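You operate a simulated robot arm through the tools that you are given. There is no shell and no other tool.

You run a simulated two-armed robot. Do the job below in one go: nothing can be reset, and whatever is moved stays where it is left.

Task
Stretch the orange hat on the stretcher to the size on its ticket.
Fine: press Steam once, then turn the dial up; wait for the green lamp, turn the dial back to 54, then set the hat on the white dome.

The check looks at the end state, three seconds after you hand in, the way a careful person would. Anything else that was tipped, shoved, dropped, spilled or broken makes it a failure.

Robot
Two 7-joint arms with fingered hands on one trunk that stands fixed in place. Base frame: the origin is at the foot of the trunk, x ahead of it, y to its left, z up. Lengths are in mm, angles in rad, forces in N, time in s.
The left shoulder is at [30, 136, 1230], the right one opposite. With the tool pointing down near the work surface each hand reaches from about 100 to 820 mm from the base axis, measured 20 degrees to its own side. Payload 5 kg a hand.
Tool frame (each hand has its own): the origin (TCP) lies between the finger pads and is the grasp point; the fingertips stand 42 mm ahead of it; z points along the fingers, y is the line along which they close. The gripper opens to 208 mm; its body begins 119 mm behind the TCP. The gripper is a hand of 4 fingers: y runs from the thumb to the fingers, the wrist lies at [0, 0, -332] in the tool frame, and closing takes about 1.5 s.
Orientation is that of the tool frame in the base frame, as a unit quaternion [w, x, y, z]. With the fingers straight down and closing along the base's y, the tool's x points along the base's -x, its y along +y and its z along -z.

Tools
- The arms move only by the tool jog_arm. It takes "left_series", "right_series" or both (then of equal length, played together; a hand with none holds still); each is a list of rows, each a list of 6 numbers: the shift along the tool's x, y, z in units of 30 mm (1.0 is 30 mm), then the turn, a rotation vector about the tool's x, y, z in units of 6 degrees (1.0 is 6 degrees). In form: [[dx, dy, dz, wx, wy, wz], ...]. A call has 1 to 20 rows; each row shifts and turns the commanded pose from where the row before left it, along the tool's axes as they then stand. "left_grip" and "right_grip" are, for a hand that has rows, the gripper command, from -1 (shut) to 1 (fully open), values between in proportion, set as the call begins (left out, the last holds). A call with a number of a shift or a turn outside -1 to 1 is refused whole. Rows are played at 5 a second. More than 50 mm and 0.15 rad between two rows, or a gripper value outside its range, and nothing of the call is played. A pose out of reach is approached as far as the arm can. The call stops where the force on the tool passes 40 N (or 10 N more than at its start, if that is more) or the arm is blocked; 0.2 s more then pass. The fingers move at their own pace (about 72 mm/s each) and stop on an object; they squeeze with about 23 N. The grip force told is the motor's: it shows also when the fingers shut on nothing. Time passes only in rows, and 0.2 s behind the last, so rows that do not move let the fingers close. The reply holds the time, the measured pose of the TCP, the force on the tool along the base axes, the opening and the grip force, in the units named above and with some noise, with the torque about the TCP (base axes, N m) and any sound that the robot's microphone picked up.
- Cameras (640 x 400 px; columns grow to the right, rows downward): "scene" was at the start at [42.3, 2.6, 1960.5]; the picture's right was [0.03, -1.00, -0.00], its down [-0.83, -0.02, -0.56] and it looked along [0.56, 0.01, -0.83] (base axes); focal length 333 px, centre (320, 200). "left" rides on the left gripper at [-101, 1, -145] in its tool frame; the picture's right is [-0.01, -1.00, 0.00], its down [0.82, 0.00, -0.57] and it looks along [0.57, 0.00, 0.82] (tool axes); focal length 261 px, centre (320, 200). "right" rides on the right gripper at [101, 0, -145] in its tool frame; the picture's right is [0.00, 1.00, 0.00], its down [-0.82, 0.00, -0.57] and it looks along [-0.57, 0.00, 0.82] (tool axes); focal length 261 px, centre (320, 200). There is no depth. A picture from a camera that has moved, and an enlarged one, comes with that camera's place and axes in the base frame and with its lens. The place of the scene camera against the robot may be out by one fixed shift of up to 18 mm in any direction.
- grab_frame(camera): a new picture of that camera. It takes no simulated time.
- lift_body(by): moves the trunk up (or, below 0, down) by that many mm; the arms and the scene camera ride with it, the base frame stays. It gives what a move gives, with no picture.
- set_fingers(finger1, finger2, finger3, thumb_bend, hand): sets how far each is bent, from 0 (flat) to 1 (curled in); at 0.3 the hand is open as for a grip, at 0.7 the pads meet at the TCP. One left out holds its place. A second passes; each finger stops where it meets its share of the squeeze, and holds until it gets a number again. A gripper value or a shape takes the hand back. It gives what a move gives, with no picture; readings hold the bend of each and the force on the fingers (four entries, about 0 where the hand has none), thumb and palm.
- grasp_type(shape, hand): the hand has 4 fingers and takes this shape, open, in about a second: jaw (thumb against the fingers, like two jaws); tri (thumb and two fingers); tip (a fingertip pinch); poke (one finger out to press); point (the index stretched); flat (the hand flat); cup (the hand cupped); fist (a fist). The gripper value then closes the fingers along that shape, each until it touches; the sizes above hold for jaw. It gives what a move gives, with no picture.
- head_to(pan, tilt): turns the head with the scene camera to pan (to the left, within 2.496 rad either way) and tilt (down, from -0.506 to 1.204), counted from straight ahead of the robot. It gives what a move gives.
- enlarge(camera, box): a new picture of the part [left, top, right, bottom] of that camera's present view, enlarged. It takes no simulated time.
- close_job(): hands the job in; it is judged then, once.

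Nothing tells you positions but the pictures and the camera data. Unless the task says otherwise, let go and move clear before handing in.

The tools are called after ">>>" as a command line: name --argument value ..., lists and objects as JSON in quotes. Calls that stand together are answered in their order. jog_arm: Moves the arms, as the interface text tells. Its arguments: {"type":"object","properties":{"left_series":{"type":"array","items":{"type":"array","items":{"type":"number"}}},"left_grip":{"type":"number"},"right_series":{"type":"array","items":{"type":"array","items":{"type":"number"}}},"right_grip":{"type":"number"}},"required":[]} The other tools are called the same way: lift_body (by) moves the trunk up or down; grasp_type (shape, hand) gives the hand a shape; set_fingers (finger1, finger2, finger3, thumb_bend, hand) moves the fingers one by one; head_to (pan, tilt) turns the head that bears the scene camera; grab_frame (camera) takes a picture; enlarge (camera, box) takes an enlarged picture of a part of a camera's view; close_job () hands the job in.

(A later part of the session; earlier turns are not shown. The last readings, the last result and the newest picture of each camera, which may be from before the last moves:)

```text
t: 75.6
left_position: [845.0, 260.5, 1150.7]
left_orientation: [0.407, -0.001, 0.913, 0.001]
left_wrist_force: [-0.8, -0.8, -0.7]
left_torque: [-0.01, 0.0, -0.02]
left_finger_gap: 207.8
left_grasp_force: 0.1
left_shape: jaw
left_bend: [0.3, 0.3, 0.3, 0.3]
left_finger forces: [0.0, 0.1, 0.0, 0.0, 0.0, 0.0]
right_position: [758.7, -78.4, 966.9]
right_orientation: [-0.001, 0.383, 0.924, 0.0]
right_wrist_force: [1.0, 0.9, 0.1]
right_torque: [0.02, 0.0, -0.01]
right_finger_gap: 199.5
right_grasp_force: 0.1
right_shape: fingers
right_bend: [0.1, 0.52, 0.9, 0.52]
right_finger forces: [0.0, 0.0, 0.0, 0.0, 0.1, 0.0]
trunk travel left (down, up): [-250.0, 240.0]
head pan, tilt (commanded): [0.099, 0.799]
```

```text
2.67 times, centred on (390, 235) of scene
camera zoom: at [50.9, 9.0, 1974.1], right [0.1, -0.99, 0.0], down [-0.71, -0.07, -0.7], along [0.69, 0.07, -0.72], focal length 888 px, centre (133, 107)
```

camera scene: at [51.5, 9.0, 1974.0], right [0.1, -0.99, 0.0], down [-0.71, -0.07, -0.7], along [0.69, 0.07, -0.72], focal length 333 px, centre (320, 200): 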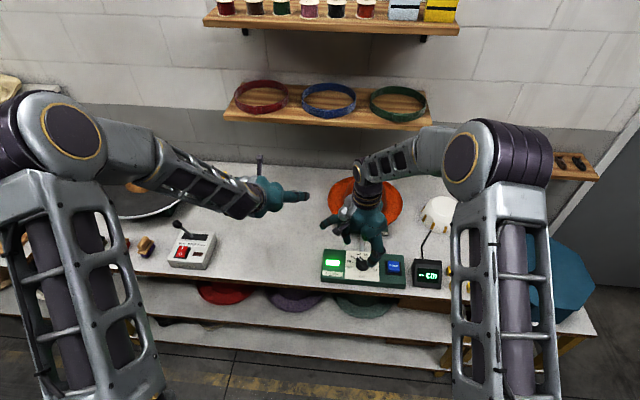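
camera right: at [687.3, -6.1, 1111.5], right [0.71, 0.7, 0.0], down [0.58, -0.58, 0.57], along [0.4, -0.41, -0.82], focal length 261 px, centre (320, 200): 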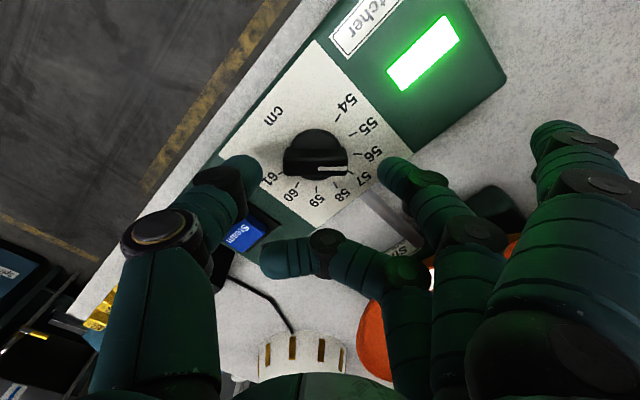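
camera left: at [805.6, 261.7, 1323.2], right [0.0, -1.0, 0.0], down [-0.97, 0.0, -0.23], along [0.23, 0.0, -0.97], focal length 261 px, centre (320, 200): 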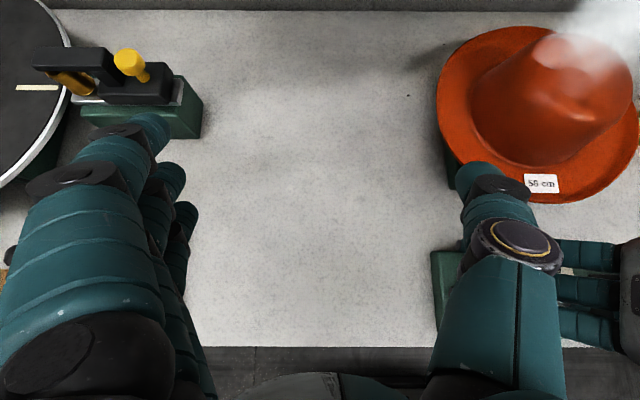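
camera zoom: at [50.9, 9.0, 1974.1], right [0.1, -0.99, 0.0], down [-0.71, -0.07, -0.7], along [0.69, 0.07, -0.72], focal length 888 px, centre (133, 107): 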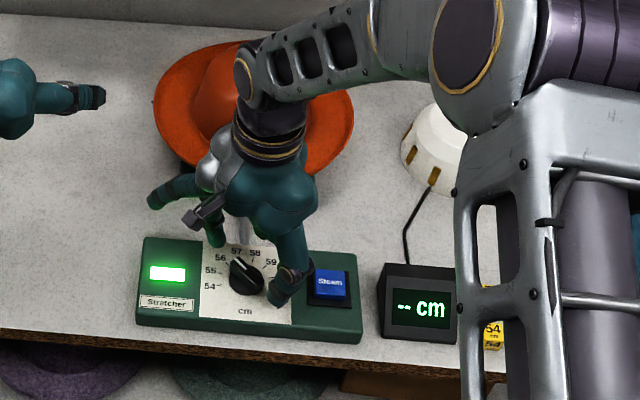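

>>> jog_arm --right_series '[[0, 0, 0.45, 0, 0, 0], [0, 0, 0.44, 0, 0, 0], [0, 0, 0, 0, 0, 0]]'

>>> set_fingers --hand "right" --finger2 0.85 --thumb_bend 0.85

>>> grab_frame --camera "right"

```text
t: 76.2
left_position: [844.1, 259.3, 1150.9]
left_orientation: [0.407, -0.002, 0.914, 0.001]
left_wrist_force: [0.3, 0.5, -1.3]
left_torque: [0.01, 0.02, 0.05]
left_finger_gap: 208.0
left_grasp_force: 0.0
left_shape: jaw
left_bend: [0.3, 0.3, 0.3, 0.3]
left_finger forces: [0.0, 0.1, 0.1, 0.0, 0.0, 0.1]
right_position: [763.3, -73.6, 948.9]
right_orientation: [0.002, 0.382, 0.924, 0.003]
right_wrist_force: [-5.6, 3.1, 22.3]
right_torque: [-0.99, 1.53, -0.38]
right_finger_gap: 202.9
right_grasp_force: 10.9
right_shape: fingers
right_bend: [0.1, 0.52, 0.9, 0.52]
right_finger forces: [0.0, 0.1, 0.1, 0.0, 22.2, 0.0]
trunk travel left (down, up): [-250.0, 240.0]
head pan, tilt (commanded): [0.099, 0.799]
stopped in row 3 (right hand): the force on the tool passed its limit at 44 N (the readings are from after the stop); the commanded pose is now the measured one
```

```text
t: 77.2
left_position: [843.8, 260.0, 1150.6]
left_orientation: [0.406, 0.001, 0.914, -0.001]
left_wrist_force: [0.1, 0.2, 0.0]
left_torque: [0.0, 0.01, 0.01]
left_finger_gap: 207.9
left_grasp_force: 0.1
left_shape: jaw
left_bend: [0.3, 0.3, 0.3, 0.3]
left_finger forces: [0.0, 0.1, 0.0, 0.0, 0.1, 0.1]
right_position: [761.2, -77.3, 945.9]
right_orientation: [0.002, 0.382, 0.924, 0.001]
right_wrist_force: [-11.6, -13.7, -2.1]
right_torque: [-0.48, 0.38, 0.09]
right_finger_gap: 183.1
right_grasp_force: 16.8
right_shape: fingers
right_bend: [0.1, 0.61, 0.9, 0.63]
right_finger forces: [0.1, 6.6, 0.1, 0.0, 27.4, 0.0]
trunk travel left (down, up): [-250.0, 240.0]
head pan, tilt (commanded): [0.099, 0.799]
```

```text
taken
camera right: at [689.0, -6.6, 1090.0], right [0.71, 0.7, 0.0], down [0.58, -0.58, 0.57], along [0.41, -0.4, -0.82], focal length 261 px, centre (320, 200)
```

right: 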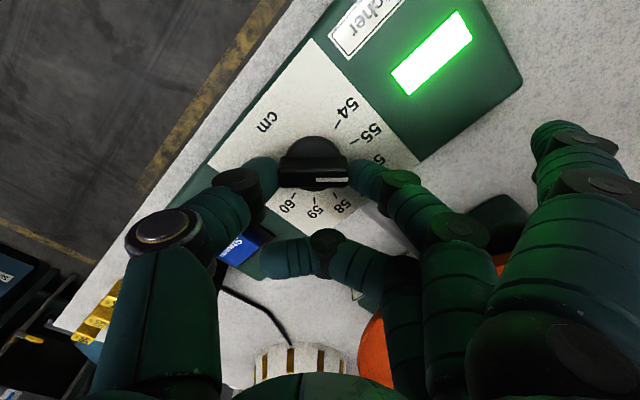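

The thumb touched the panel briefly while lowering, but the knob is now held at both ends. I balance the sideways load, then turn back counter‑clockwise in stages.

>>> jog_arm --right_series '[[0, -0.08, 0, 0, 0, 0], [0, 0, 0, 0, 0, 0]]'

>>> enlarge --camera "scene" --box '[300, 160, 480, 310]'

```text
t: 77.8
left_position: [844.9, 260.3, 1151.2]
left_orientation: [0.407, 0.0, 0.913, 0.0]
left_wrist_force: [0.2, -0.6, 1.1]
left_torque: [-0.01, -0.02, 0.02]
left_finger_gap: 208.0
left_grasp_force: 0.0
left_shape: jaw
left_bend: [0.3, 0.3, 0.3, 0.3]
left_finger forces: [0.0, 0.0, 0.0, 0.1, 0.0, 0.0]
right_position: [761.3, -77.7, 946.4]
right_orientation: [0.002, 0.382, 0.924, 0.002]
right_wrist_force: [-10.3, -8.6, -11.8]
right_torque: [-0.08, 0.04, 0.02]
right_finger_gap: 182.6
right_grasp_force: 14.1
right_shape: fingers
right_bend: [0.1, 0.61, 0.9, 0.63]
right_finger forces: [0.0, 7.7, 0.1, 0.0, 20.2, 0.1]
trunk travel left (down, up): [-250.0, 240.0]
head pan, tilt (commanded): [0.099, 0.799]
```

```text
2.67 times, centred on (390, 235) of scene
camera zoom: at [51.7, 8.1, 1973.9], right [0.1, -0.99, 0.0], down [-0.71, -0.07, -0.7], along [0.69, 0.07, -0.72], focal length 888 px, centre (133, 107)
```

zoom: 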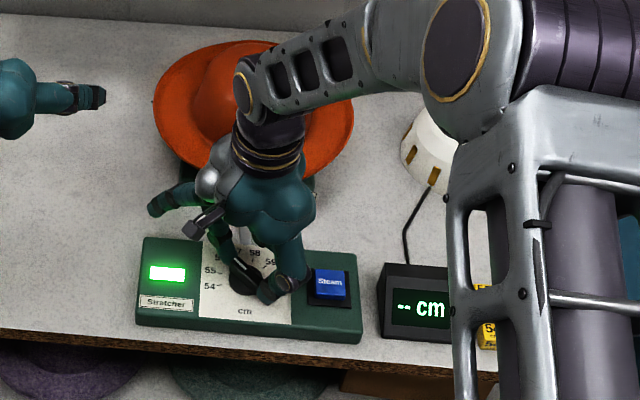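

>>> jog_arm --right_series '[[0, -0.14, 0, 0, 0, 0], [0, 0, 0, 0, 0, 0], [0, 0, 0, 0, 0, -0.5], [0, 0, 0, 0, 0, -0.5], [0, 0, 0, 0, 0, -0.5], [0, 0, 0, 0, 0, -0.5], [0, 0, 0, 0, 0, -0.5], [0, 0, 0, 0, 0, -0.5]]'

>>> grab_frame --camera "right"

>>> enlarge --camera "scene" --box '[300, 160, 480, 310]'

```text
t: 79.6
left_position: [844.9, 260.5, 1150.0]
left_orientation: [0.407, 0.001, 0.914, 0.0]
left_wrist_force: [-1.3, 0.0, -0.3]
left_torque: [-0.03, 0.01, -0.02]
left_finger_gap: 207.9
left_grasp_force: 0.1
left_shape: jaw
left_bend: [0.3, 0.3, 0.3, 0.3]
left_finger forces: [0.0, 0.0, 0.0, 0.0, 0.1, 0.0]
right_position: [757.5, -79.8, 946.4]
right_orientation: [0.003, 0.232, 0.973, 0.003]
right_wrist_force: [-1.1, -3.1, -8.1]
right_torque: [0.25, -0.16, -0.02]
right_finger_gap: 178.8
right_grasp_force: 13.3
right_shape: fingers
right_bend: [0.1, 0.59, 0.9, 0.64]
right_finger forces: [0.1, 11.9, 0.0, 0.0, 15.1, 0.1]
trunk travel left (down, up): [-250.0, 240.0]
head pan, tilt (commanded): [0.099, 0.799]
```

```text
taken
camera right: at [667.0, -35.2, 1090.7], right [0.46, 0.89, 0.0], down [0.73, -0.38, 0.57], along [0.51, -0.26, -0.82], focal length 261 px, centre (320, 200)
```

right: 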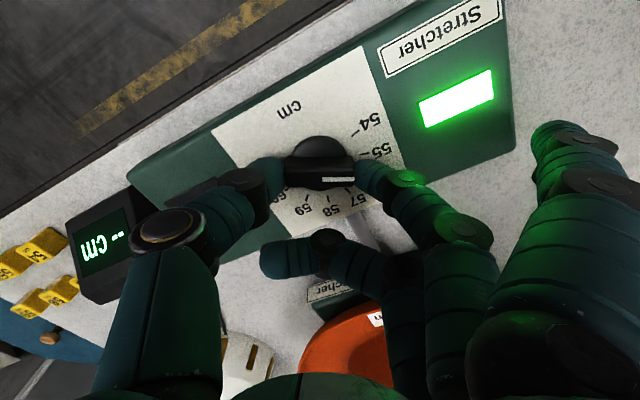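

```text
2.67 times, centred on (390, 235) of scene
camera zoom: at [52.1, 8.5, 1974.0], right [0.1, -0.99, 0.0], down [-0.71, -0.07, -0.7], along [0.69, 0.07, -0.72], focal length 888 px, centre (133, 107)
```

zoom: 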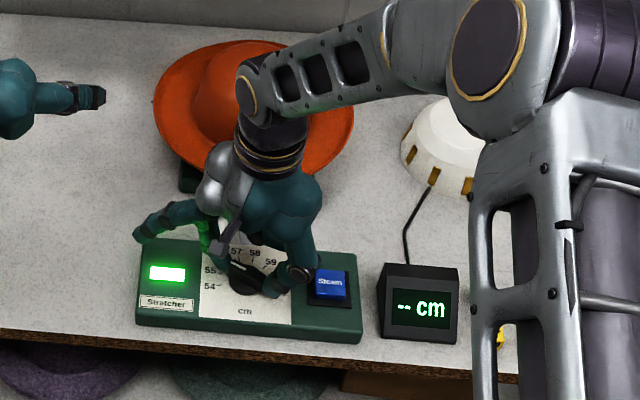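

>>> jog_arm --right_series '[[0, 0, 0, 0, 0, -0.7], [0, 0, 0, 0, 0, -0.7], [0, 0, 0, 0, 0, -0.7], [0, 0, 0, 0, 0, -0.7], [0, 0, 0, 0, 0, -0.7], [0, 0, 0, 0, 0, -0.7], [0, 0, 0, 0, 0, -0.7], [0, 0, 0, 0, 0, -0.7], [0, 0, 0, 0, 0, -0.7], [0, 0, 0, 0, 0, -0.7], [0, 0, 0, 0, 0, 0]]'

>>> grab_frame --camera "right"

>>> enlarge --camera "scene" --box '[300, 160, 480, 310]'

```text
t: 82.0
left_position: [844.5, 260.7, 1149.7]
left_orientation: [0.407, -0.002, 0.913, 0.001]
left_wrist_force: [1.0, 0.0, 1.3]
left_torque: [0.02, -0.01, -0.01]
left_finger_gap: 207.8
left_grasp_force: 0.0
left_shape: jaw
left_bend: [0.3, 0.3, 0.3, 0.3]
left_finger forces: [0.0, 0.0, 0.1, 0.0, 0.0, 0.1]
right_position: [758.5, -81.1, 946.4]
right_orientation: [0.004, -0.132, 0.991, 0.0]
right_wrist_force: [0.0, -1.2, -3.6]
right_torque: [0.34, 0.11, 0.01]
right_finger_gap: 176.7
right_grasp_force: 13.9
right_shape: fingers
right_bend: [0.1, 0.59, 0.9, 0.63]
right_finger forces: [0.0, 13.4, 0.1, 0.0, 13.8, 0.0]
trunk travel left (down, up): [-250.0, 240.0]
head pan, tilt (commanded): [0.099, 0.799]
```

```text
taken
camera right: at [659.7, -107.2, 1090.6], right [-0.26, 0.97, 0.0], down [0.79, 0.21, 0.58], along [0.56, 0.15, -0.82], focal length 261 px, centre (320, 200)
```

right: 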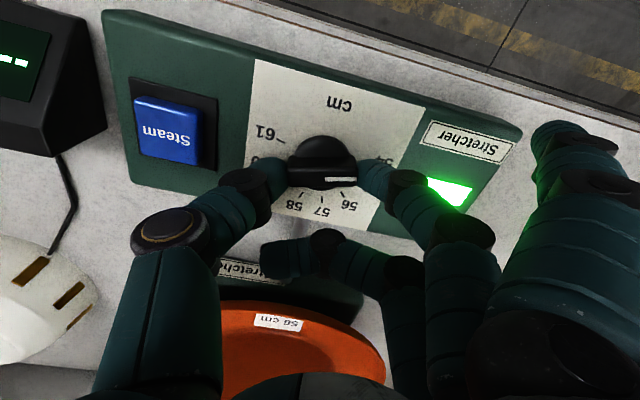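

```text
2.67 times, centred on (390, 235) of scene
camera zoom: at [51.8, 8.9, 1974.0], right [0.1, -0.99, 0.0], down [-0.71, -0.07, -0.7], along [0.69, 0.07, -0.72], focal length 888 px, centre (133, 107)
```

zoom: 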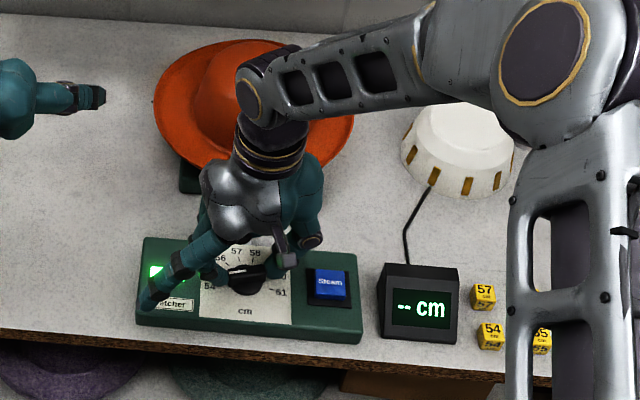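

>>> set_fingers --hand "right" --finger2 0.54 --thumb_bend 0.6

>>> jog_arm --right_series '[[0, 0, -0.3, 0, 0, 0], [0, 0, -0.7, 0, 0, 0], [0, 0, -1, 0, 0, 0], [0, 0, -1, 0, 0, 0], [0, 0, 0, 0, 0, 0]]'

>>> enlarge --camera "right" --box '[240, 70, 460, 210]'

>>> enlarge --camera "scene" --box '[320, 230, 420, 300]'

```text
t: 83.0
left_position: [844.9, 260.6, 1150.7]
left_orientation: [0.407, -0.001, 0.913, 0.0]
left_wrist_force: [0.3, -0.7, -0.7]
left_torque: [0.01, 0.03, 0.02]
left_finger_gap: 207.9
left_grasp_force: 0.1
left_shape: jaw
left_bend: [0.3, 0.3, 0.3, 0.3]
left_finger forces: [0.0, 0.0, 0.0, 0.0, 0.0, 0.0]
right_position: [758.4, -80.5, 946.8]
right_orientation: [0.004, -0.132, 0.991, 0.001]
right_wrist_force: [3.1, 1.0, 10.0]
right_torque: [0.53, -0.01, -0.16]
right_finger_gap: 179.6
right_grasp_force: 4.0
right_shape: fingers
right_bend: [0.1, 0.55, 0.9, 0.6]
right_finger forces: [0.1, 9.1, 0.0, 0.1, 0.4, 0.0]
trunk travel left (down, up): [-250.0, 240.0]
head pan, tilt (commanded): [0.099, 0.799]
```

```text
t: 84.2
left_position: [845.5, 260.7, 1150.9]
left_orientation: [0.406, -0.001, 0.914, 0.001]
left_wrist_force: [0.6, 0.6, -0.4]
left_torque: [-0.04, -0.02, 0.03]
left_finger_gap: 208.1
left_grasp_force: 0.0
left_shape: jaw
left_bend: [0.3, 0.3, 0.3, 0.3]
left_finger forces: [0.0, 0.1, 0.1, 0.0, 0.1, 0.0]
right_position: [756.7, -83.6, 1035.0]
right_orientation: [0.003, -0.131, 0.991, 0.0]
right_wrist_force: [1.6, 0.3, 0.2]
right_torque: [0.06, 0.04, 0.04]
right_finger_gap: 179.7
right_grasp_force: 0.1
right_shape: fingers
right_bend: [0.1, 0.54, 0.9, 0.6]
right_finger forces: [0.1, 0.0, 0.0, 0.0, 0.1, 0.0]
trunk travel left (down, up): [-250.0, 240.0]
head pan, tilt (commanded): [0.099, 0.799]
```

```text
2.86 times, centred on (350, 140) of right
camera zoom: at [657.6, -109.6, 1179.1], right [-0.26, 0.97, 0.0], down [0.79, 0.21, 0.58], along [0.56, 0.15, -0.82], focal length 745 px, centre (234, 371)
```

zoom: 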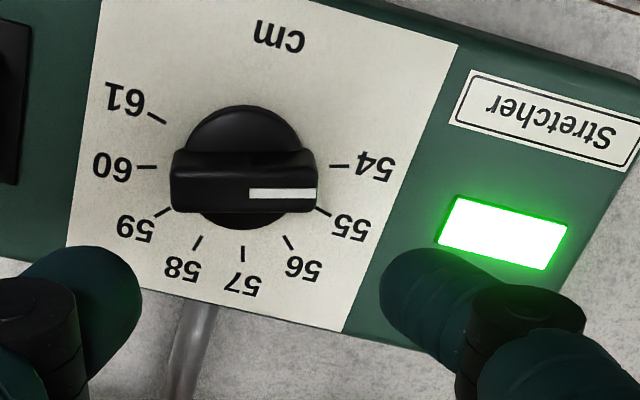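

```text
5.71 times, centred on (370, 265) of scene
camera zoom: at [52.7, 9.0, 1973.9], right [0.1, -0.99, 0.0], down [-0.71, -0.07, -0.7], along [0.69, 0.07, -0.72], focal length 1903 px, centre (34, -171)
```

zoom: 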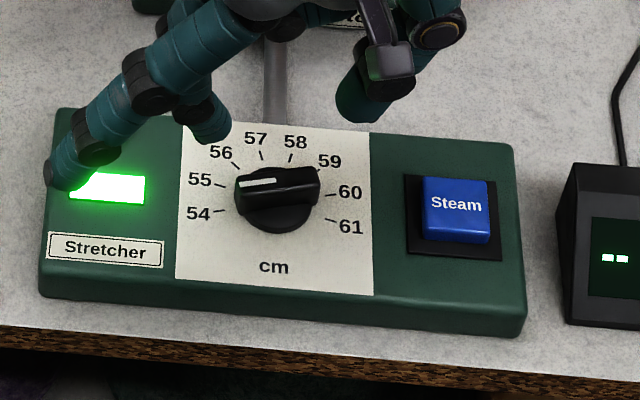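

The dial is back on 54 exactly, lamp still green. Next I'll use the right hand (better reach to the dome) to take the hat: open it to jaw, raise, straighten, and tilt it 48° like the left was.

>>> jog_arm --right_series '[[0, 0, -0.95, 0, 0, 0.625], [0, 0, -0.95, 0, 0, 0.625], [0, 0, -0.95, 0, 0, 0.625], [0, 0, -0.95, 0, 0, 0.625]]'

>>> grasp_type --hand "right" --shape "jaw"

>>> jog_arm --right_series '[[0, 0, 0, 0, -1, 0], [0, 0, 0, 0, -1, 0], [0, 0, 0, 0, -1, 0], [0, 0, 0, 0, -1, 0], [0, 0, 0, 0, -1, 0], [0, 0, 0, 0, -1, 0], [0, 0, 0, 0, -1, 0], [0, 0, 0, 0, -1, 0]]' --right_grip 1

>>> grab_frame --camera "left"

>>> grab_frame --camera "scene"

>>> grab_frame --camera "right"

```text
t: 85.2
left_position: [844.8, 260.3, 1151.4]
left_orientation: [0.407, 0.0, 0.914, 0.0]
left_wrist_force: [0.4, -0.3, -0.2]
left_torque: [0.01, 0.01, -0.01]
left_finger_gap: 207.9
left_grasp_force: 0.1
left_shape: jaw
left_bend: [0.3, 0.3, 0.3, 0.3]
left_finger forces: [0.1, 0.0, 0.0, 0.0, 0.0, 0.0]
right_position: [755.6, -82.5, 1151.3]
right_orientation: [0.002, 0.0, 1.0, 0.001]
right_wrist_force: [-0.3, -0.2, 0.8]
right_torque: [-0.02, -0.07, -0.01]
right_finger_gap: 179.4
right_grasp_force: 0.0
right_shape: fingers
right_bend: [0.1, 0.54, 0.9, 0.6]
right_finger forces: [0.1, 0.1, 0.0, 0.1, 0.0, 0.1]
trunk travel left (down, up): [-250.0, 240.0]
head pan, tilt (commanded): [0.099, 0.799]
```

```text
t: 86.1
left_position: [845.3, 260.3, 1151.6]
left_orientation: [0.406, -0.001, 0.914, 0.001]
left_wrist_force: [0.3, -0.5, 0.6]
left_torque: [-0.01, -0.02, 0.0]
left_finger_gap: 207.9
left_grasp_force: 0.0
left_shape: jaw
left_bend: [0.3, 0.3, 0.3, 0.3]
left_finger forces: [0.0, 0.0, 0.0, 0.1, 0.1, 0.0]
right_position: [757.7, -82.1, 1150.2]
right_orientation: [0.003, 0.0, 1.0, 0.001]
right_wrist_force: [-0.5, -0.6, 0.7]
right_torque: [0.05, -0.05, 0.01]
right_finger_gap: 207.7
right_grasp_force: 0.1
right_shape: jaw
right_bend: [0.3, 0.3, 0.3, 0.3]
right_finger forces: [0.1, 0.0, 0.0, 0.0, 0.0, 0.0]
trunk travel left (down, up): [-250.0, 240.0]
head pan, tilt (commanded): [0.099, 0.799]
```

```text
t: 87.9
left_position: [843.4, 267.2, 1150.5]
left_orientation: [0.406, -0.003, 0.914, 0.001]
left_wrist_force: [-1.3, 5.0, -1.4]
left_torque: [-0.42, -0.14, -0.46]
left_finger_gap: 207.9
left_grasp_force: 0.0
left_shape: jaw
left_bend: [0.3, 0.3, 0.3, 0.3]
left_finger forces: [0.0, 0.0, 0.0, 0.1, 0.1, 0.0]
right_position: [756.1, -75.5, 1150.5]
right_orientation: [0.411, -0.001, 0.911, 0.0]
right_wrist_force: [-0.2, 2.7, -0.6]
right_torque: [-0.32, 0.02, -0.31]
right_finger_gap: 208.1
right_grasp_force: 0.0
right_shape: jaw
right_bend: [0.3, 0.3, 0.3, 0.3]
right_finger forces: [0.0, 0.0, 0.0, 0.1, 0.0, 0.0]
trunk travel left (down, up): [-250.0, 240.0]
head pan, tilt (commanded): [0.099, 0.799]
```

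```text
taken
camera left: at [804.0, 269.1, 1322.4], right [0.01, -1.0, 0.01], down [-0.97, -0.01, -0.23], along [0.23, 0.0, -0.97], focal length 261 px, centre (320, 200)
```

left: 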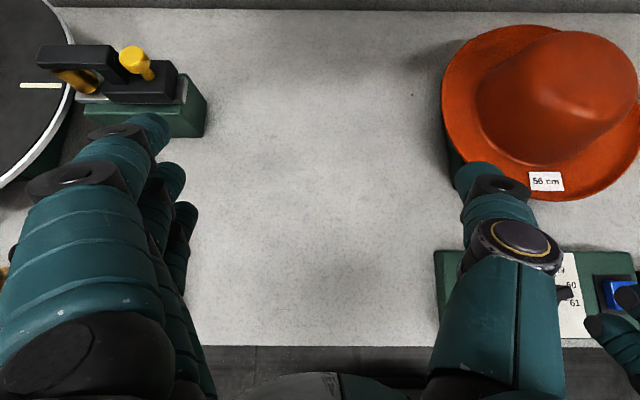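

```text
taken
camera scene: at [49.5, 16.2, 1974.0], right [0.1, -0.99, 0.0], down [-0.71, -0.07, -0.7], along [0.69, 0.07, -0.72], focal length 333 px, centre (320, 200)
```

scene: 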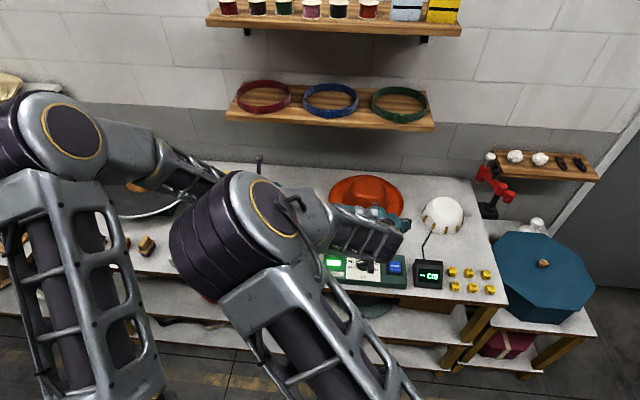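

```text
taken
camera right: at [580.0, -76.4, 1171.5], right [0.0, 1.0, 0.0], down [0.11, 0.0, 0.99], along [0.99, 0.0, -0.11], focal length 261 px, centre (320, 200)
```

right: 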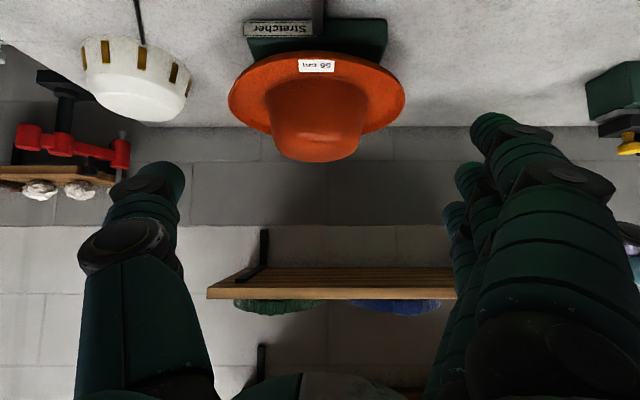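

The right elbow swung inward as it tilted; I let things settle and check for contact before going on.

>>> jog_arm --right_series '[[0, 0, 0, 0, 0, 0], [0, 0, 0, 0, 0, 0], [0, 0, 0, 0, 0, 0]]'

>>> grab_frame --camera "scene"

```text
t: 88.7
left_position: [844.9, 259.7, 1151.6]
left_orientation: [0.407, -0.001, 0.913, 0.0]
left_wrist_force: [0.9, 0.3, 1.3]
left_torque: [0.07, 0.0, 0.02]
left_finger_gap: 208.1
left_grasp_force: 0.1
left_shape: jaw
left_bend: [0.3, 0.3, 0.3, 0.3]
left_finger forces: [0.1, 0.0, 0.0, 0.1, 0.1, 0.0]
right_position: [757.1, -81.7, 1149.3]
right_orientation: [0.41, 0.0, 0.912, 0.001]
right_wrist_force: [-0.2, 0.1, 0.2]
right_torque: [0.0, 0.01, -0.02]
right_finger_gap: 207.9
right_grasp_force: 0.1
right_shape: jaw
right_bend: [0.3, 0.3, 0.3, 0.3]
right_finger forces: [0.0, 0.0, 0.0, 0.0, 0.0, 0.0]
trunk travel left (down, up): [-250.0, 240.0]
head pan, tilt (commanded): [0.099, 0.799]
```

```text
taken
camera scene: at [51.1, 8.7, 1974.0], right [0.1, -1.0, 0.0], down [-0.71, -0.07, -0.7], along [0.69, 0.07, -0.72], focal length 333 px, centre (320, 200)
```

scene: 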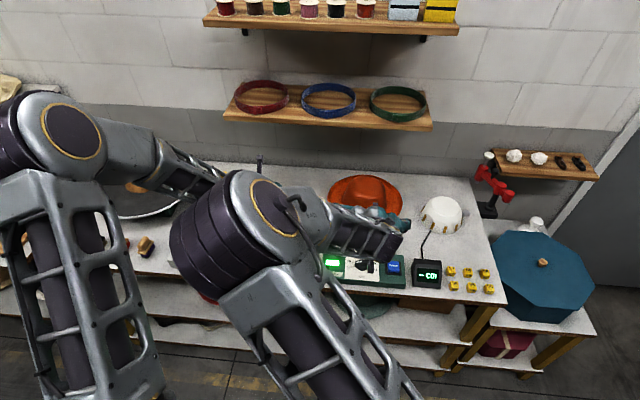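

>>> enlarge --camera "right" --box '[60, 0, 260, 140]'

>>> enlarge --camera "right" --box '[210, 0, 430, 180]'

>>> enlarge --camera "scene" --box '[320, 160, 520, 300]'

```text
2.86 times, centred on (160, 70) of right
camera zoom: at [580.9, -81.2, 1170.6], right [0.0, 1.0, 0.01], down [0.12, -0.01, 0.99], along [0.99, 0.0, -0.12], focal length 745 px, centre (777, 571)
```

zoom: 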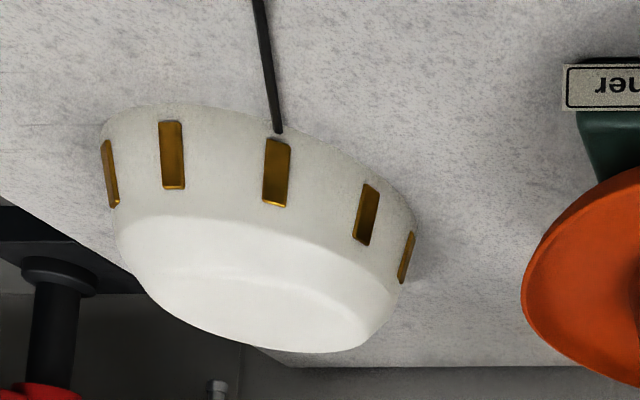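

```text
2.22 times, centred on (320, 90) of right
camera zoom: at [580.9, -81.2, 1170.6], right [0.0, 1.0, 0.01], down [0.12, -0.01, 0.99], along [0.99, 0.0, -0.12], focal length 579 px, centre (320, 444)
```

zoom: 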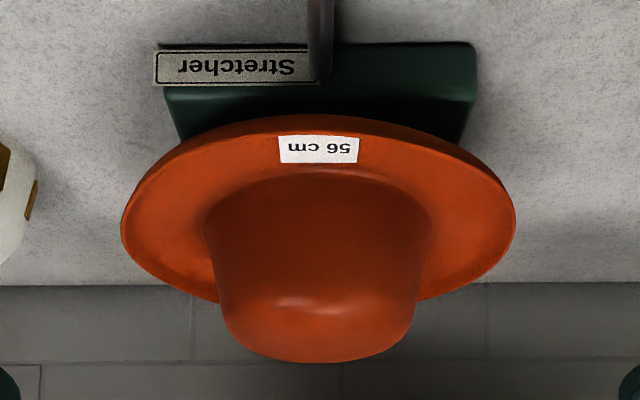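

```text
2.86 times, centred on (420, 230) of scene
camera zoom: at [51.1, 8.7, 1974.0], right [0.1, -1.0, 0.0], down [-0.71, -0.07, -0.7], along [0.69, 0.07, -0.72], focal length 951 px, centre (34, 114)
```

zoom: 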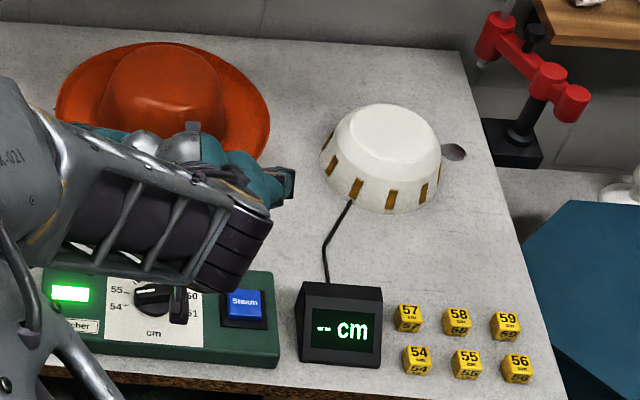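

The hat looks level and centred. Before picking it up, I'll take the right hand over to the right to measure the dome from close by (and let the elbow come back out).

>>> jog_arm --right_series '[[0, -0.9, 0, 0, 0, 0], [0, -0.9, 0, 0, 0, 0], [0, -0.9, 0, 0, 0, 0], [0, -0.9, 0, 0, 0, 0], [0, -0.9, 0, 0, 0, 0], [0, -0.9, 0, 0, 0, 0], [0, -0.9, 0, 0, 0, 0], [0, -0.9, 0, 0, 0, 0], [0, -0.9, 0, 0, 0, 0], [0, -0.9, 0, 0, 0, 0], [0, -0.9, 0, 0, 0, 0], [0, -0.9, 0, 0, 0, 0]]'

>>> grab_frame --camera "scene"

>>> grab_frame --camera "right"

```text
t: 91.3
left_position: [844.7, 260.2, 1151.1]
left_orientation: [0.407, 0.0, 0.913, 0.0]
left_wrist_force: [0.5, -0.5, 0.1]
left_torque: [0.09, 0.01, 0.09]
left_finger_gap: 207.9
left_grasp_force: 0.1
left_shape: jaw
left_bend: [0.3, 0.3, 0.3, 0.3]
left_finger forces: [0.1, 0.0, 0.0, 0.0, 0.1, 0.1]
right_position: [758.0, -406.2, 1149.1]
right_orientation: [0.409, -0.001, 0.913, 0.002]
right_wrist_force: [0.4, 0.1, 0.0]
right_torque: [0.0, -0.01, 0.03]
right_finger_gap: 207.8
right_grasp_force: 0.1
right_shape: jaw
right_bend: [0.3, 0.3, 0.3, 0.3]
right_finger forces: [0.0, 0.0, 0.0, 0.0, 0.1, 0.0]
trunk travel left (down, up): [-250.0, 240.0]
head pan, tilt (commanded): [0.099, 0.799]
```

```text
taken
camera scene: at [51.4, 7.4, 1974.0], right [0.1, -0.99, 0.0], down [-0.71, -0.07, -0.7], along [0.69, 0.07, -0.72], focal length 333 px, centre (320, 200)
```

scene: 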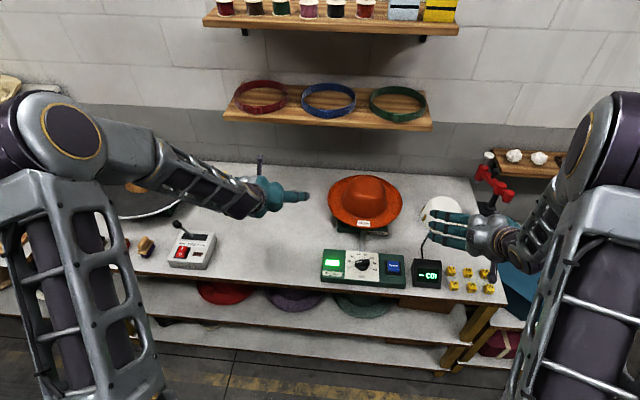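

```text
taken
camera right: at [582.5, -405.5, 1170.2], right [0.0, 1.0, 0.01], down [0.12, -0.01, 0.99], along [0.99, 0.0, -0.12], focal length 261 px, centre (320, 200)
```

right: 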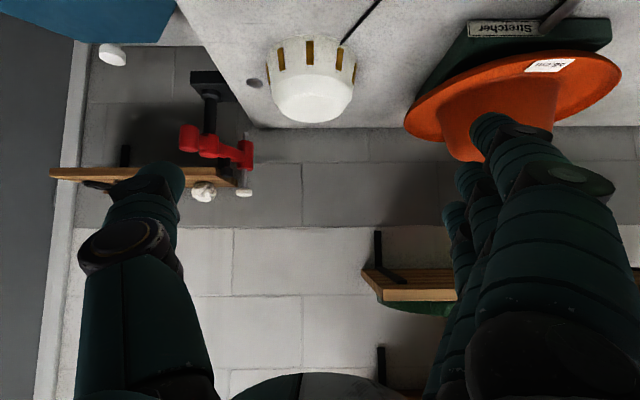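

>>> enlarge --camera "right" --box '[240, 10, 400, 140]'

>>> jog_arm --right_series '[[-0.5, 0, 0.4, 0, 1, 0], [-0.5, 0, 0.4, 0, 1, 0], [-0.5, 0, 0.3, 0, 1, 0], [-0.6, 0, 0.3, 0, 1, 0], [-0.6, 0, 0.2, 0, 1, 0], [0, 0, 0, 0, 0, 0]]'

>>> grab_frame --camera "right"

>>> enlarge --camera "scene" --box '[320, 160, 520, 300]'

```text
3.08 times, centred on (320, 75) of right
camera zoom: at [582.5, -405.5, 1170.2], right [0.0, 1.0, 0.01], down [0.12, -0.01, 0.99], along [0.99, 0.0, -0.12], focal length 802 px, centre (320, 585)
```

zoom: 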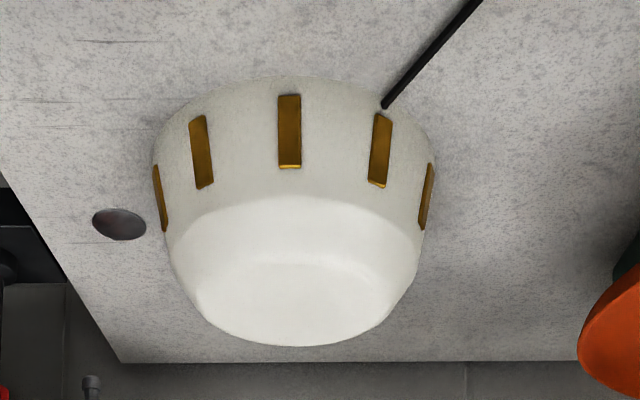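

```text
t: 92.7
left_position: [844.6, 262.1, 1150.6]
left_orientation: [0.407, -0.001, 0.914, 0.001]
left_wrist_force: [-0.1, 0.7, -0.4]
left_torque: [-0.03, 0.03, -0.04]
left_finger_gap: 207.7
left_grasp_force: 0.1
left_shape: jaw
left_bend: [0.3, 0.3, 0.3, 0.3]
left_finger forces: [0.1, 0.0, 0.0, 0.0, 0.0, 0.0]
right_position: [837.8, -390.8, 1134.7]
right_orientation: [0.159, -0.001, 0.987, 0.001]
right_wrist_force: [-0.2, 1.1, -0.1]
right_torque: [-0.05, -0.01, -0.01]
right_finger_gap: 208.2
right_grasp_force: 0.0
right_shape: jaw
right_bend: [0.3, 0.3, 0.3, 0.3]
right_finger forces: [0.0, 0.0, 0.0, 0.0, 0.1, 0.0]
right hand out of reach, approached as far as the arm can: row 2, 3
trunk travel left (down, up): [-250.0, 240.0]
head pan, tilt (commanded): [0.099, 0.799]
```

```text
taken
camera right: at [695.5, -392.1, 1241.4], right [0.0, 1.0, 0.0], down [0.6, 0.0, 0.8], along [0.8, 0.0, -0.6], focal length 261 px, centre (320, 200)
```

right: 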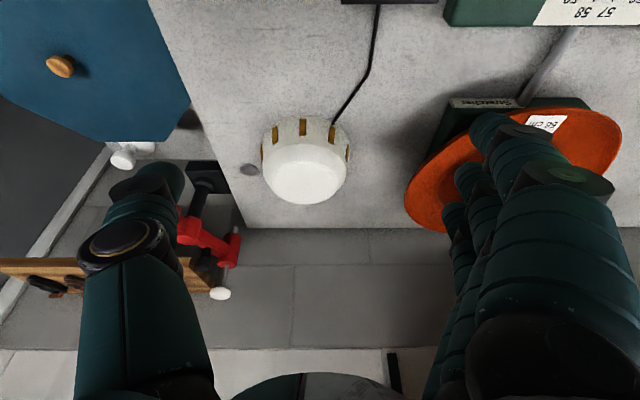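

```text
2.86 times, centred on (420, 230) of scene
camera zoom: at [51.1, 10.0, 1974.0], right [0.1, -0.99, 0.0], down [-0.71, -0.07, -0.7], along [0.69, 0.07, -0.72], focal length 951 px, centre (34, 114)
```

zoom: 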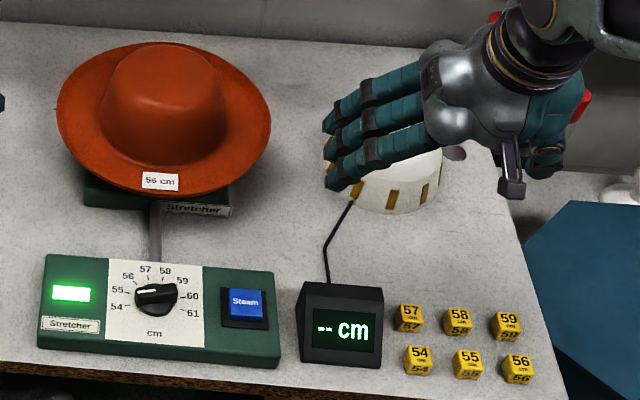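

>>> enlarge --camera "right" --box '[230, 90, 390, 230]'

>>> enlarge --camera "left" --box '[420, 0, 640, 250]'

```text
2.86 times, centred on (310, 160) of right
camera zoom: at [695.5, -392.1, 1241.4], right [0.0, 1.0, 0.0], down [0.6, 0.0, 0.8], along [0.8, 0.0, -0.6], focal length 745 px, centre (349, 314)
```

zoom: 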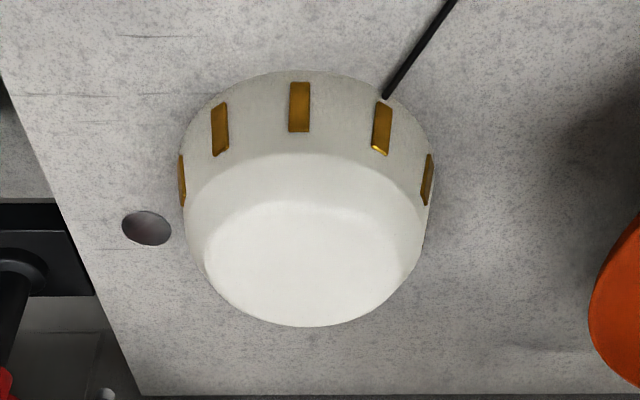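

```text
1.60 times, centred on (530, 125) of left
camera zoom: at [805.3, 263.0, 1323.1], right [0.0, -1.0, 0.0], down [-0.97, -0.01, -0.23], along [0.23, 0.0, -0.97], focal length 417 px, centre (-16, 320)
```

zoom: 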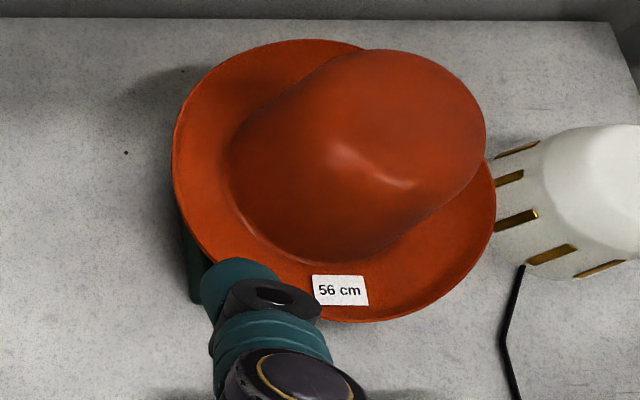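

Dome centre comes out at about (1040, -420), base radius ≈ 85 mm, top z≈953. Now I bring the right hand up, tilt it to 48° on the right side (mirror of what worked for the left).

>>> jog_arm --right_series '[[0.16, 0.54, -0.76, 0, 0, 0], [0.16, 0.54, -0.76, 0, 0, 0], [0.16, 0.54, -0.76, 0, 0, 0], [0.16, 0.54, -0.76, 0, 0, 0], [0.16, 0.54, -0.76, 0, 0, 0], [0, 0, 0, 0, -1, 0], [0, 0, 0, 0, -1, 0], [0, 0, 0, 0, -1, 0], [0, 0, 0, 0, -1, 0], [0, 0, 0, 0, -1, 0], [0, 0, 0, 0, 0, 0]]'

>>> grab_frame --camera "scene"

```text
t: 95.1
left_position: [841.8, 253.0, 1155.7]
left_orientation: [0.409, 0.001, 0.913, -0.001]
left_wrist_force: [-1.2, -7.2, 2.3]
left_torque: [0.75, 0.21, 0.76]
left_finger_gap: 208.3
left_grasp_force: 0.1
left_shape: jaw
left_bend: [0.3, 0.3, 0.3, 0.3]
left_finger forces: [0.0, 0.0, 0.1, 0.0, 0.1, 0.0]
right_position: [775.3, -309.2, 1240.4]
right_orientation: [0.413, -0.002, 0.911, 0.004]
right_wrist_force: [4.1, 20.1, 7.2]
right_torque: [-1.7, 1.22, -1.92]
right_finger_gap: 207.8
right_grasp_force: 0.1
right_shape: jaw
right_bend: [0.3, 0.3, 0.3, 0.3]
right_finger forces: [0.0, 0.0, 0.0, 0.0, 0.0, 0.0]
right hand out of reach, approached as far as the arm can: row 9
trunk travel left (down, up): [-250.0, 240.0]
head pan, tilt (commanded): [0.099, 0.799]
```

```text
taken
camera scene: at [45.9, 5.2, 1974.7], right [0.1, -1.0, 0.0], down [-0.71, -0.07, -0.7], along [0.7, 0.07, -0.71], focal length 333 px, centre (320, 200)
```

scene: 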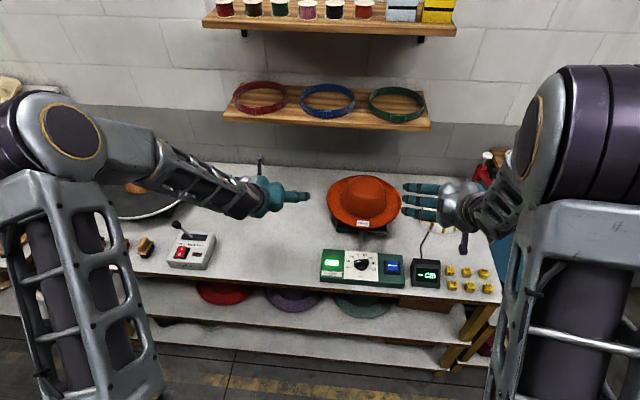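

>>> jog_arm --right_series '[[0, 0, 0, 0, 0, 0], [0, 0, 0, 0, 0, 0], [0, 0, 0, 0, 0, 0], [0, 0, 0, 0, 0, 0]]'

>>> grab_frame --camera "scene"

```text
t: 96.1
left_position: [845.2, 259.9, 1151.6]
left_orientation: [0.407, 0.001, 0.913, 0.0]
left_wrist_force: [0.2, -0.1, 0.2]
left_torque: [0.01, 0.03, -0.01]
left_finger_gap: 208.3
left_grasp_force: 0.0
left_shape: jaw
left_bend: [0.3, 0.3, 0.3, 0.3]
left_finger forces: [0.1, 0.0, 0.0, 0.1, 0.0, 0.0]
right_position: [778.1, -312.5, 1237.1]
right_orientation: [0.41, 0.0, 0.912, 0.001]
right_wrist_force: [-1.1, 0.5, -0.8]
right_torque: [0.04, -0.02, 0.02]
right_finger_gap: 207.7
right_grasp_force: 0.0
right_shape: jaw
right_bend: [0.3, 0.3, 0.3, 0.3]
right_finger forces: [0.0, 0.0, 0.1, 0.1, 0.1, 0.1]
trunk travel left (down, up): [-250.0, 240.0]
head pan, tilt (commanded): [0.099, 0.799]
```

```text
taken
camera scene: at [50.6, 8.6, 1974.1], right [0.1, -1.0, 0.0], down [-0.71, -0.07, -0.7], along [0.69, 0.07, -0.72], focal length 333 px, centre (320, 200)
```

scene: 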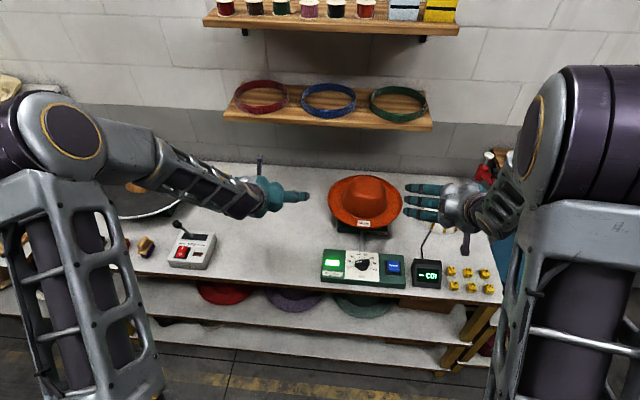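

Settled and clear. I'll first do a dry run of the path (no hat): over the form, then over the dome, to be sure the arm doesn't reconfigure on the way.

>>> jog_arm --right_series '[[-0.29, 0.595, 0.66, 0, 0, 0], [-0.29, 0.595, 0.66, 0, 0, 0], [-0.29, 0.595, 0.66, 0, 0, 0], [-0.29, 0.595, 0.66, 0, 0, 0], [-0.29, 0.595, 0.66, 0, 0, 0], [-0.29, 0.595, 0.66, 0, 0, 0], [-0.29, 0.595, 0.66, 0, 0, 0], [-0.29, 0.595, 0.66, 0, 0, 0], [-0.29, 0.595, 0.66, 0, 0, 0], [-0.29, 0.595, 0.66, 0, 0, 0], [-0.29, 0.595, 0.66, 0, 0, 0], [-0.29, 0.595, 0.66, 0, 0, 0], [-0.29, 0.595, 0.66, 0, 0, 0]]'

>>> grab_frame --camera "scene"

>>> grab_frame --camera "left"

```text
t: 98.9
left_position: [845.6, 260.9, 1150.1]
left_orientation: [0.406, -0.001, 0.914, 0.0]
left_wrist_force: [0.7, 0.7, 0.1]
left_torque: [-0.03, 0.01, -0.01]
left_finger_gap: 207.7
left_grasp_force: 0.1
left_shape: jaw
left_bend: [0.3, 0.3, 0.3, 0.3]
left_finger forces: [0.0, 0.1, 0.0, 0.0, 0.1, 0.0]
right_position: [1048.6, -79.8, 1147.4]
right_orientation: [0.409, 0.0, 0.912, 0.001]
right_wrist_force: [0.1, 0.7, 0.2]
right_torque: [0.05, 0.06, 0.05]
right_finger_gap: 208.0
right_grasp_force: 0.1
right_shape: jaw
right_bend: [0.3, 0.3, 0.3, 0.3]
right_finger forces: [0.0, 0.1, 0.0, 0.0, 0.0, 0.0]
trunk travel left (down, up): [-250.0, 240.0]
head pan, tilt (commanded): [0.099, 0.799]
```

```text
taken
camera scene: at [53.1, 9.4, 1973.9], right [0.1, -0.99, 0.0], down [-0.71, -0.07, -0.7], along [0.69, 0.07, -0.72], focal length 333 px, centre (320, 200)
```

scene: 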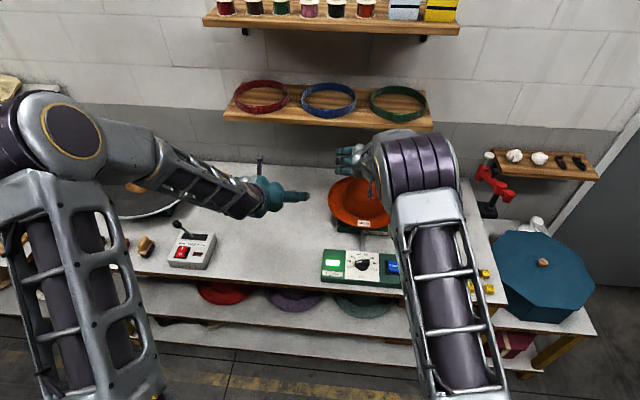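

```text
taken
camera left: at [806.7, 262.0, 1322.2], right [0.0, -1.0, 0.0], down [-0.97, 0.0, -0.23], along [0.23, 0.0, -0.97], focal length 261 px, centre (320, 200)
```

left: 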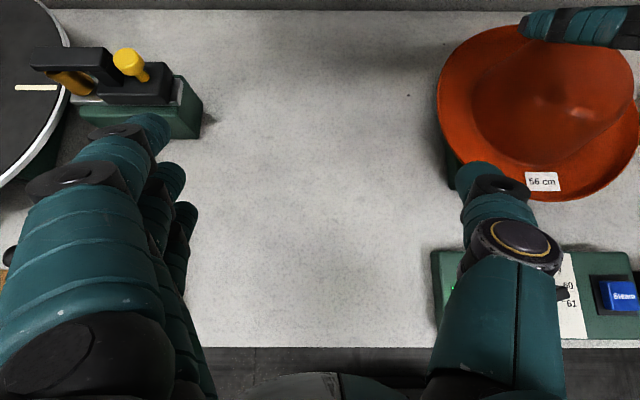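

>>> jog_arm --right_series '[[0.015, -0.945, -0.017, 0, 0, 0], [0.015, -0.945, -0.017, 0, 0, 0], [0.015, -0.945, -0.017, 0, 0, 0], [0.015, -0.945, -0.017, 0, 0, 0], [0.015, -0.945, -0.017, 0, 0, 0], [0.015, -0.945, -0.017, 0, 0, 0], [0.015, -0.945, -0.017, 0, 0, 0], [0.015, -0.945, -0.017, 0, 0, 0], [0.015, -0.945, -0.017, 0, 0, 0], [0.015, -0.945, -0.017, 0, 0, 0], [0.015, -0.945, -0.017, 0, 0, 0], [0.015, -0.945, -0.017, 0, 0, 0], [0, 0, 0, 0, 0, 0]]'

>>> grab_frame --camera "scene"

>>> grab_frame --camera "right"

```text
t: 101.7
left_position: [845.6, 261.9, 1151.2]
left_orientation: [0.406, 0.0, 0.914, -0.001]
left_wrist_force: [0.6, 1.0, 1.1]
left_torque: [-0.04, 0.02, -0.06]
left_finger_gap: 207.7
left_grasp_force: 0.0
left_shape: jaw
left_bend: [0.3, 0.3, 0.3, 0.3]
left_finger forces: [0.1, 0.0, 0.0, 0.0, 0.0, 0.1]
right_position: [1038.4, -417.5, 1151.1]
right_orientation: [0.41, 0.0, 0.912, 0.001]
right_wrist_force: [0.7, 0.6, 0.1]
right_torque: [-0.07, 0.05, -0.06]
right_finger_gap: 207.9
right_grasp_force: 0.0
right_shape: jaw
right_bend: [0.3, 0.3, 0.3, 0.3]
right_finger forces: [0.1, 0.0, 0.0, 0.0, 0.1, 0.1]
trunk travel left (down, up): [-250.0, 240.0]
head pan, tilt (commanded): [0.099, 0.799]
```

```text
taken
camera scene: at [51.9, 10.5, 1974.0], right [0.1, -0.99, 0.0], down [-0.71, -0.07, -0.7], along [0.69, 0.07, -0.72], focal length 333 px, centre (320, 200)
```

scene: 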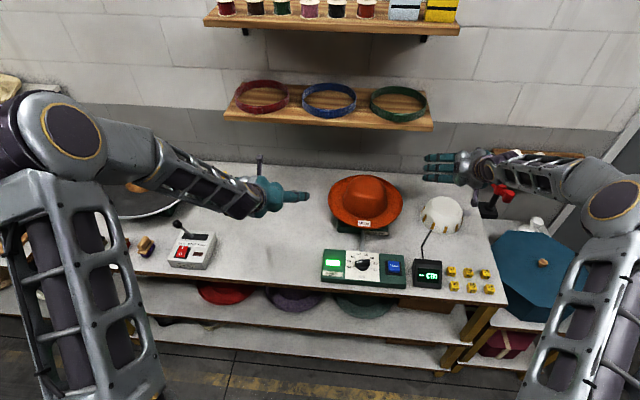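

```text
taken
camera right: at [862.5, -417.6, 1172.9], right [0.0, 1.0, 0.0], down [0.12, -0.01, 0.99], along [0.99, 0.0, -0.12], focal length 261 px, centre (320, 200)
```

right: 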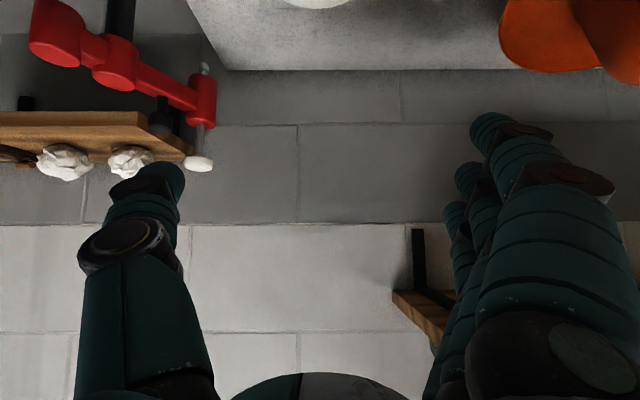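

>>> jog_arm --right_series '[[0.747, 0, 0.665, 0, 0, 0], [0.747, 0, 0.665, 0, 0, 0], [0.747, 0, 0.665, 0, 0, 0], [0.747, 0, 0.665, 0, 0, 0], [0.747, 0, 0.665, 0, 0, 0], [0, 0, 0, 0, 0, 0]]'

>>> grab_frame --camera "right"

>>> enlarge --camera "scene" --box '[380, 120, 560, 300]'

```text
t: 103.1
left_position: [843.2, 260.7, 1151.1]
left_orientation: [0.407, 0.0, 0.913, -0.001]
left_wrist_force: [-0.3, 0.6, -0.3]
left_torque: [0.04, 0.0, 0.02]
left_finger_gap: 207.9
left_grasp_force: 0.1
left_shape: jaw
left_bend: [0.3, 0.3, 0.3, 0.3]
left_finger forces: [0.0, 0.0, 0.0, 0.0, 0.0, 0.1]
right_position: [1037.3, -419.7, 1001.7]
right_orientation: [0.41, -0.001, 0.912, 0.002]
right_wrist_force: [0.1, 0.3, 0.1]
right_torque: [0.04, 0.01, 0.01]
right_finger_gap: 208.2
right_grasp_force: 0.1
right_shape: jaw
right_bend: [0.3, 0.3, 0.3, 0.3]
right_finger forces: [0.0, 0.1, 0.0, 0.1, 0.0, 0.0]
trunk travel left (down, up): [-250.0, 240.0]
head pan, tilt (commanded): [0.099, 0.799]
```

```text
taken
camera right: at [861.9, -420.2, 1022.2], right [0.0, 1.0, 0.01], down [0.12, -0.01, 0.99], along [0.99, 0.0, -0.12], focal length 261 px, centre (320, 200)
```

right: 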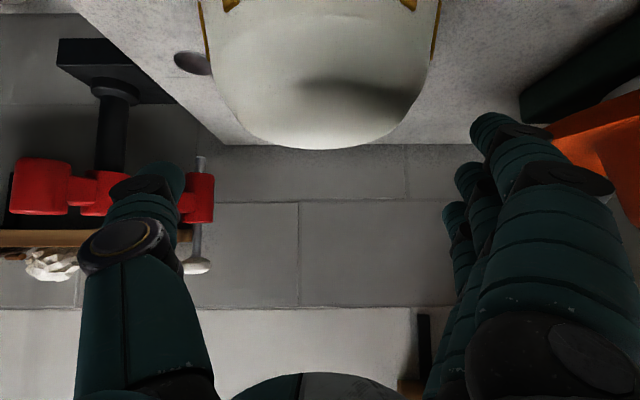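

```text
2.22 times, centred on (470, 210) of scene
camera zoom: at [50.8, 9.1, 1974.1], right [0.1, -0.99, 0.0], down [-0.71, -0.07, -0.7], along [0.69, 0.07, -0.72], focal length 740 px, centre (-13, 178)
```

zoom: 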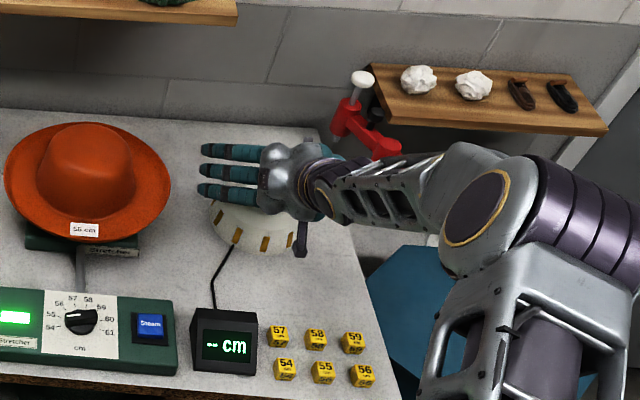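

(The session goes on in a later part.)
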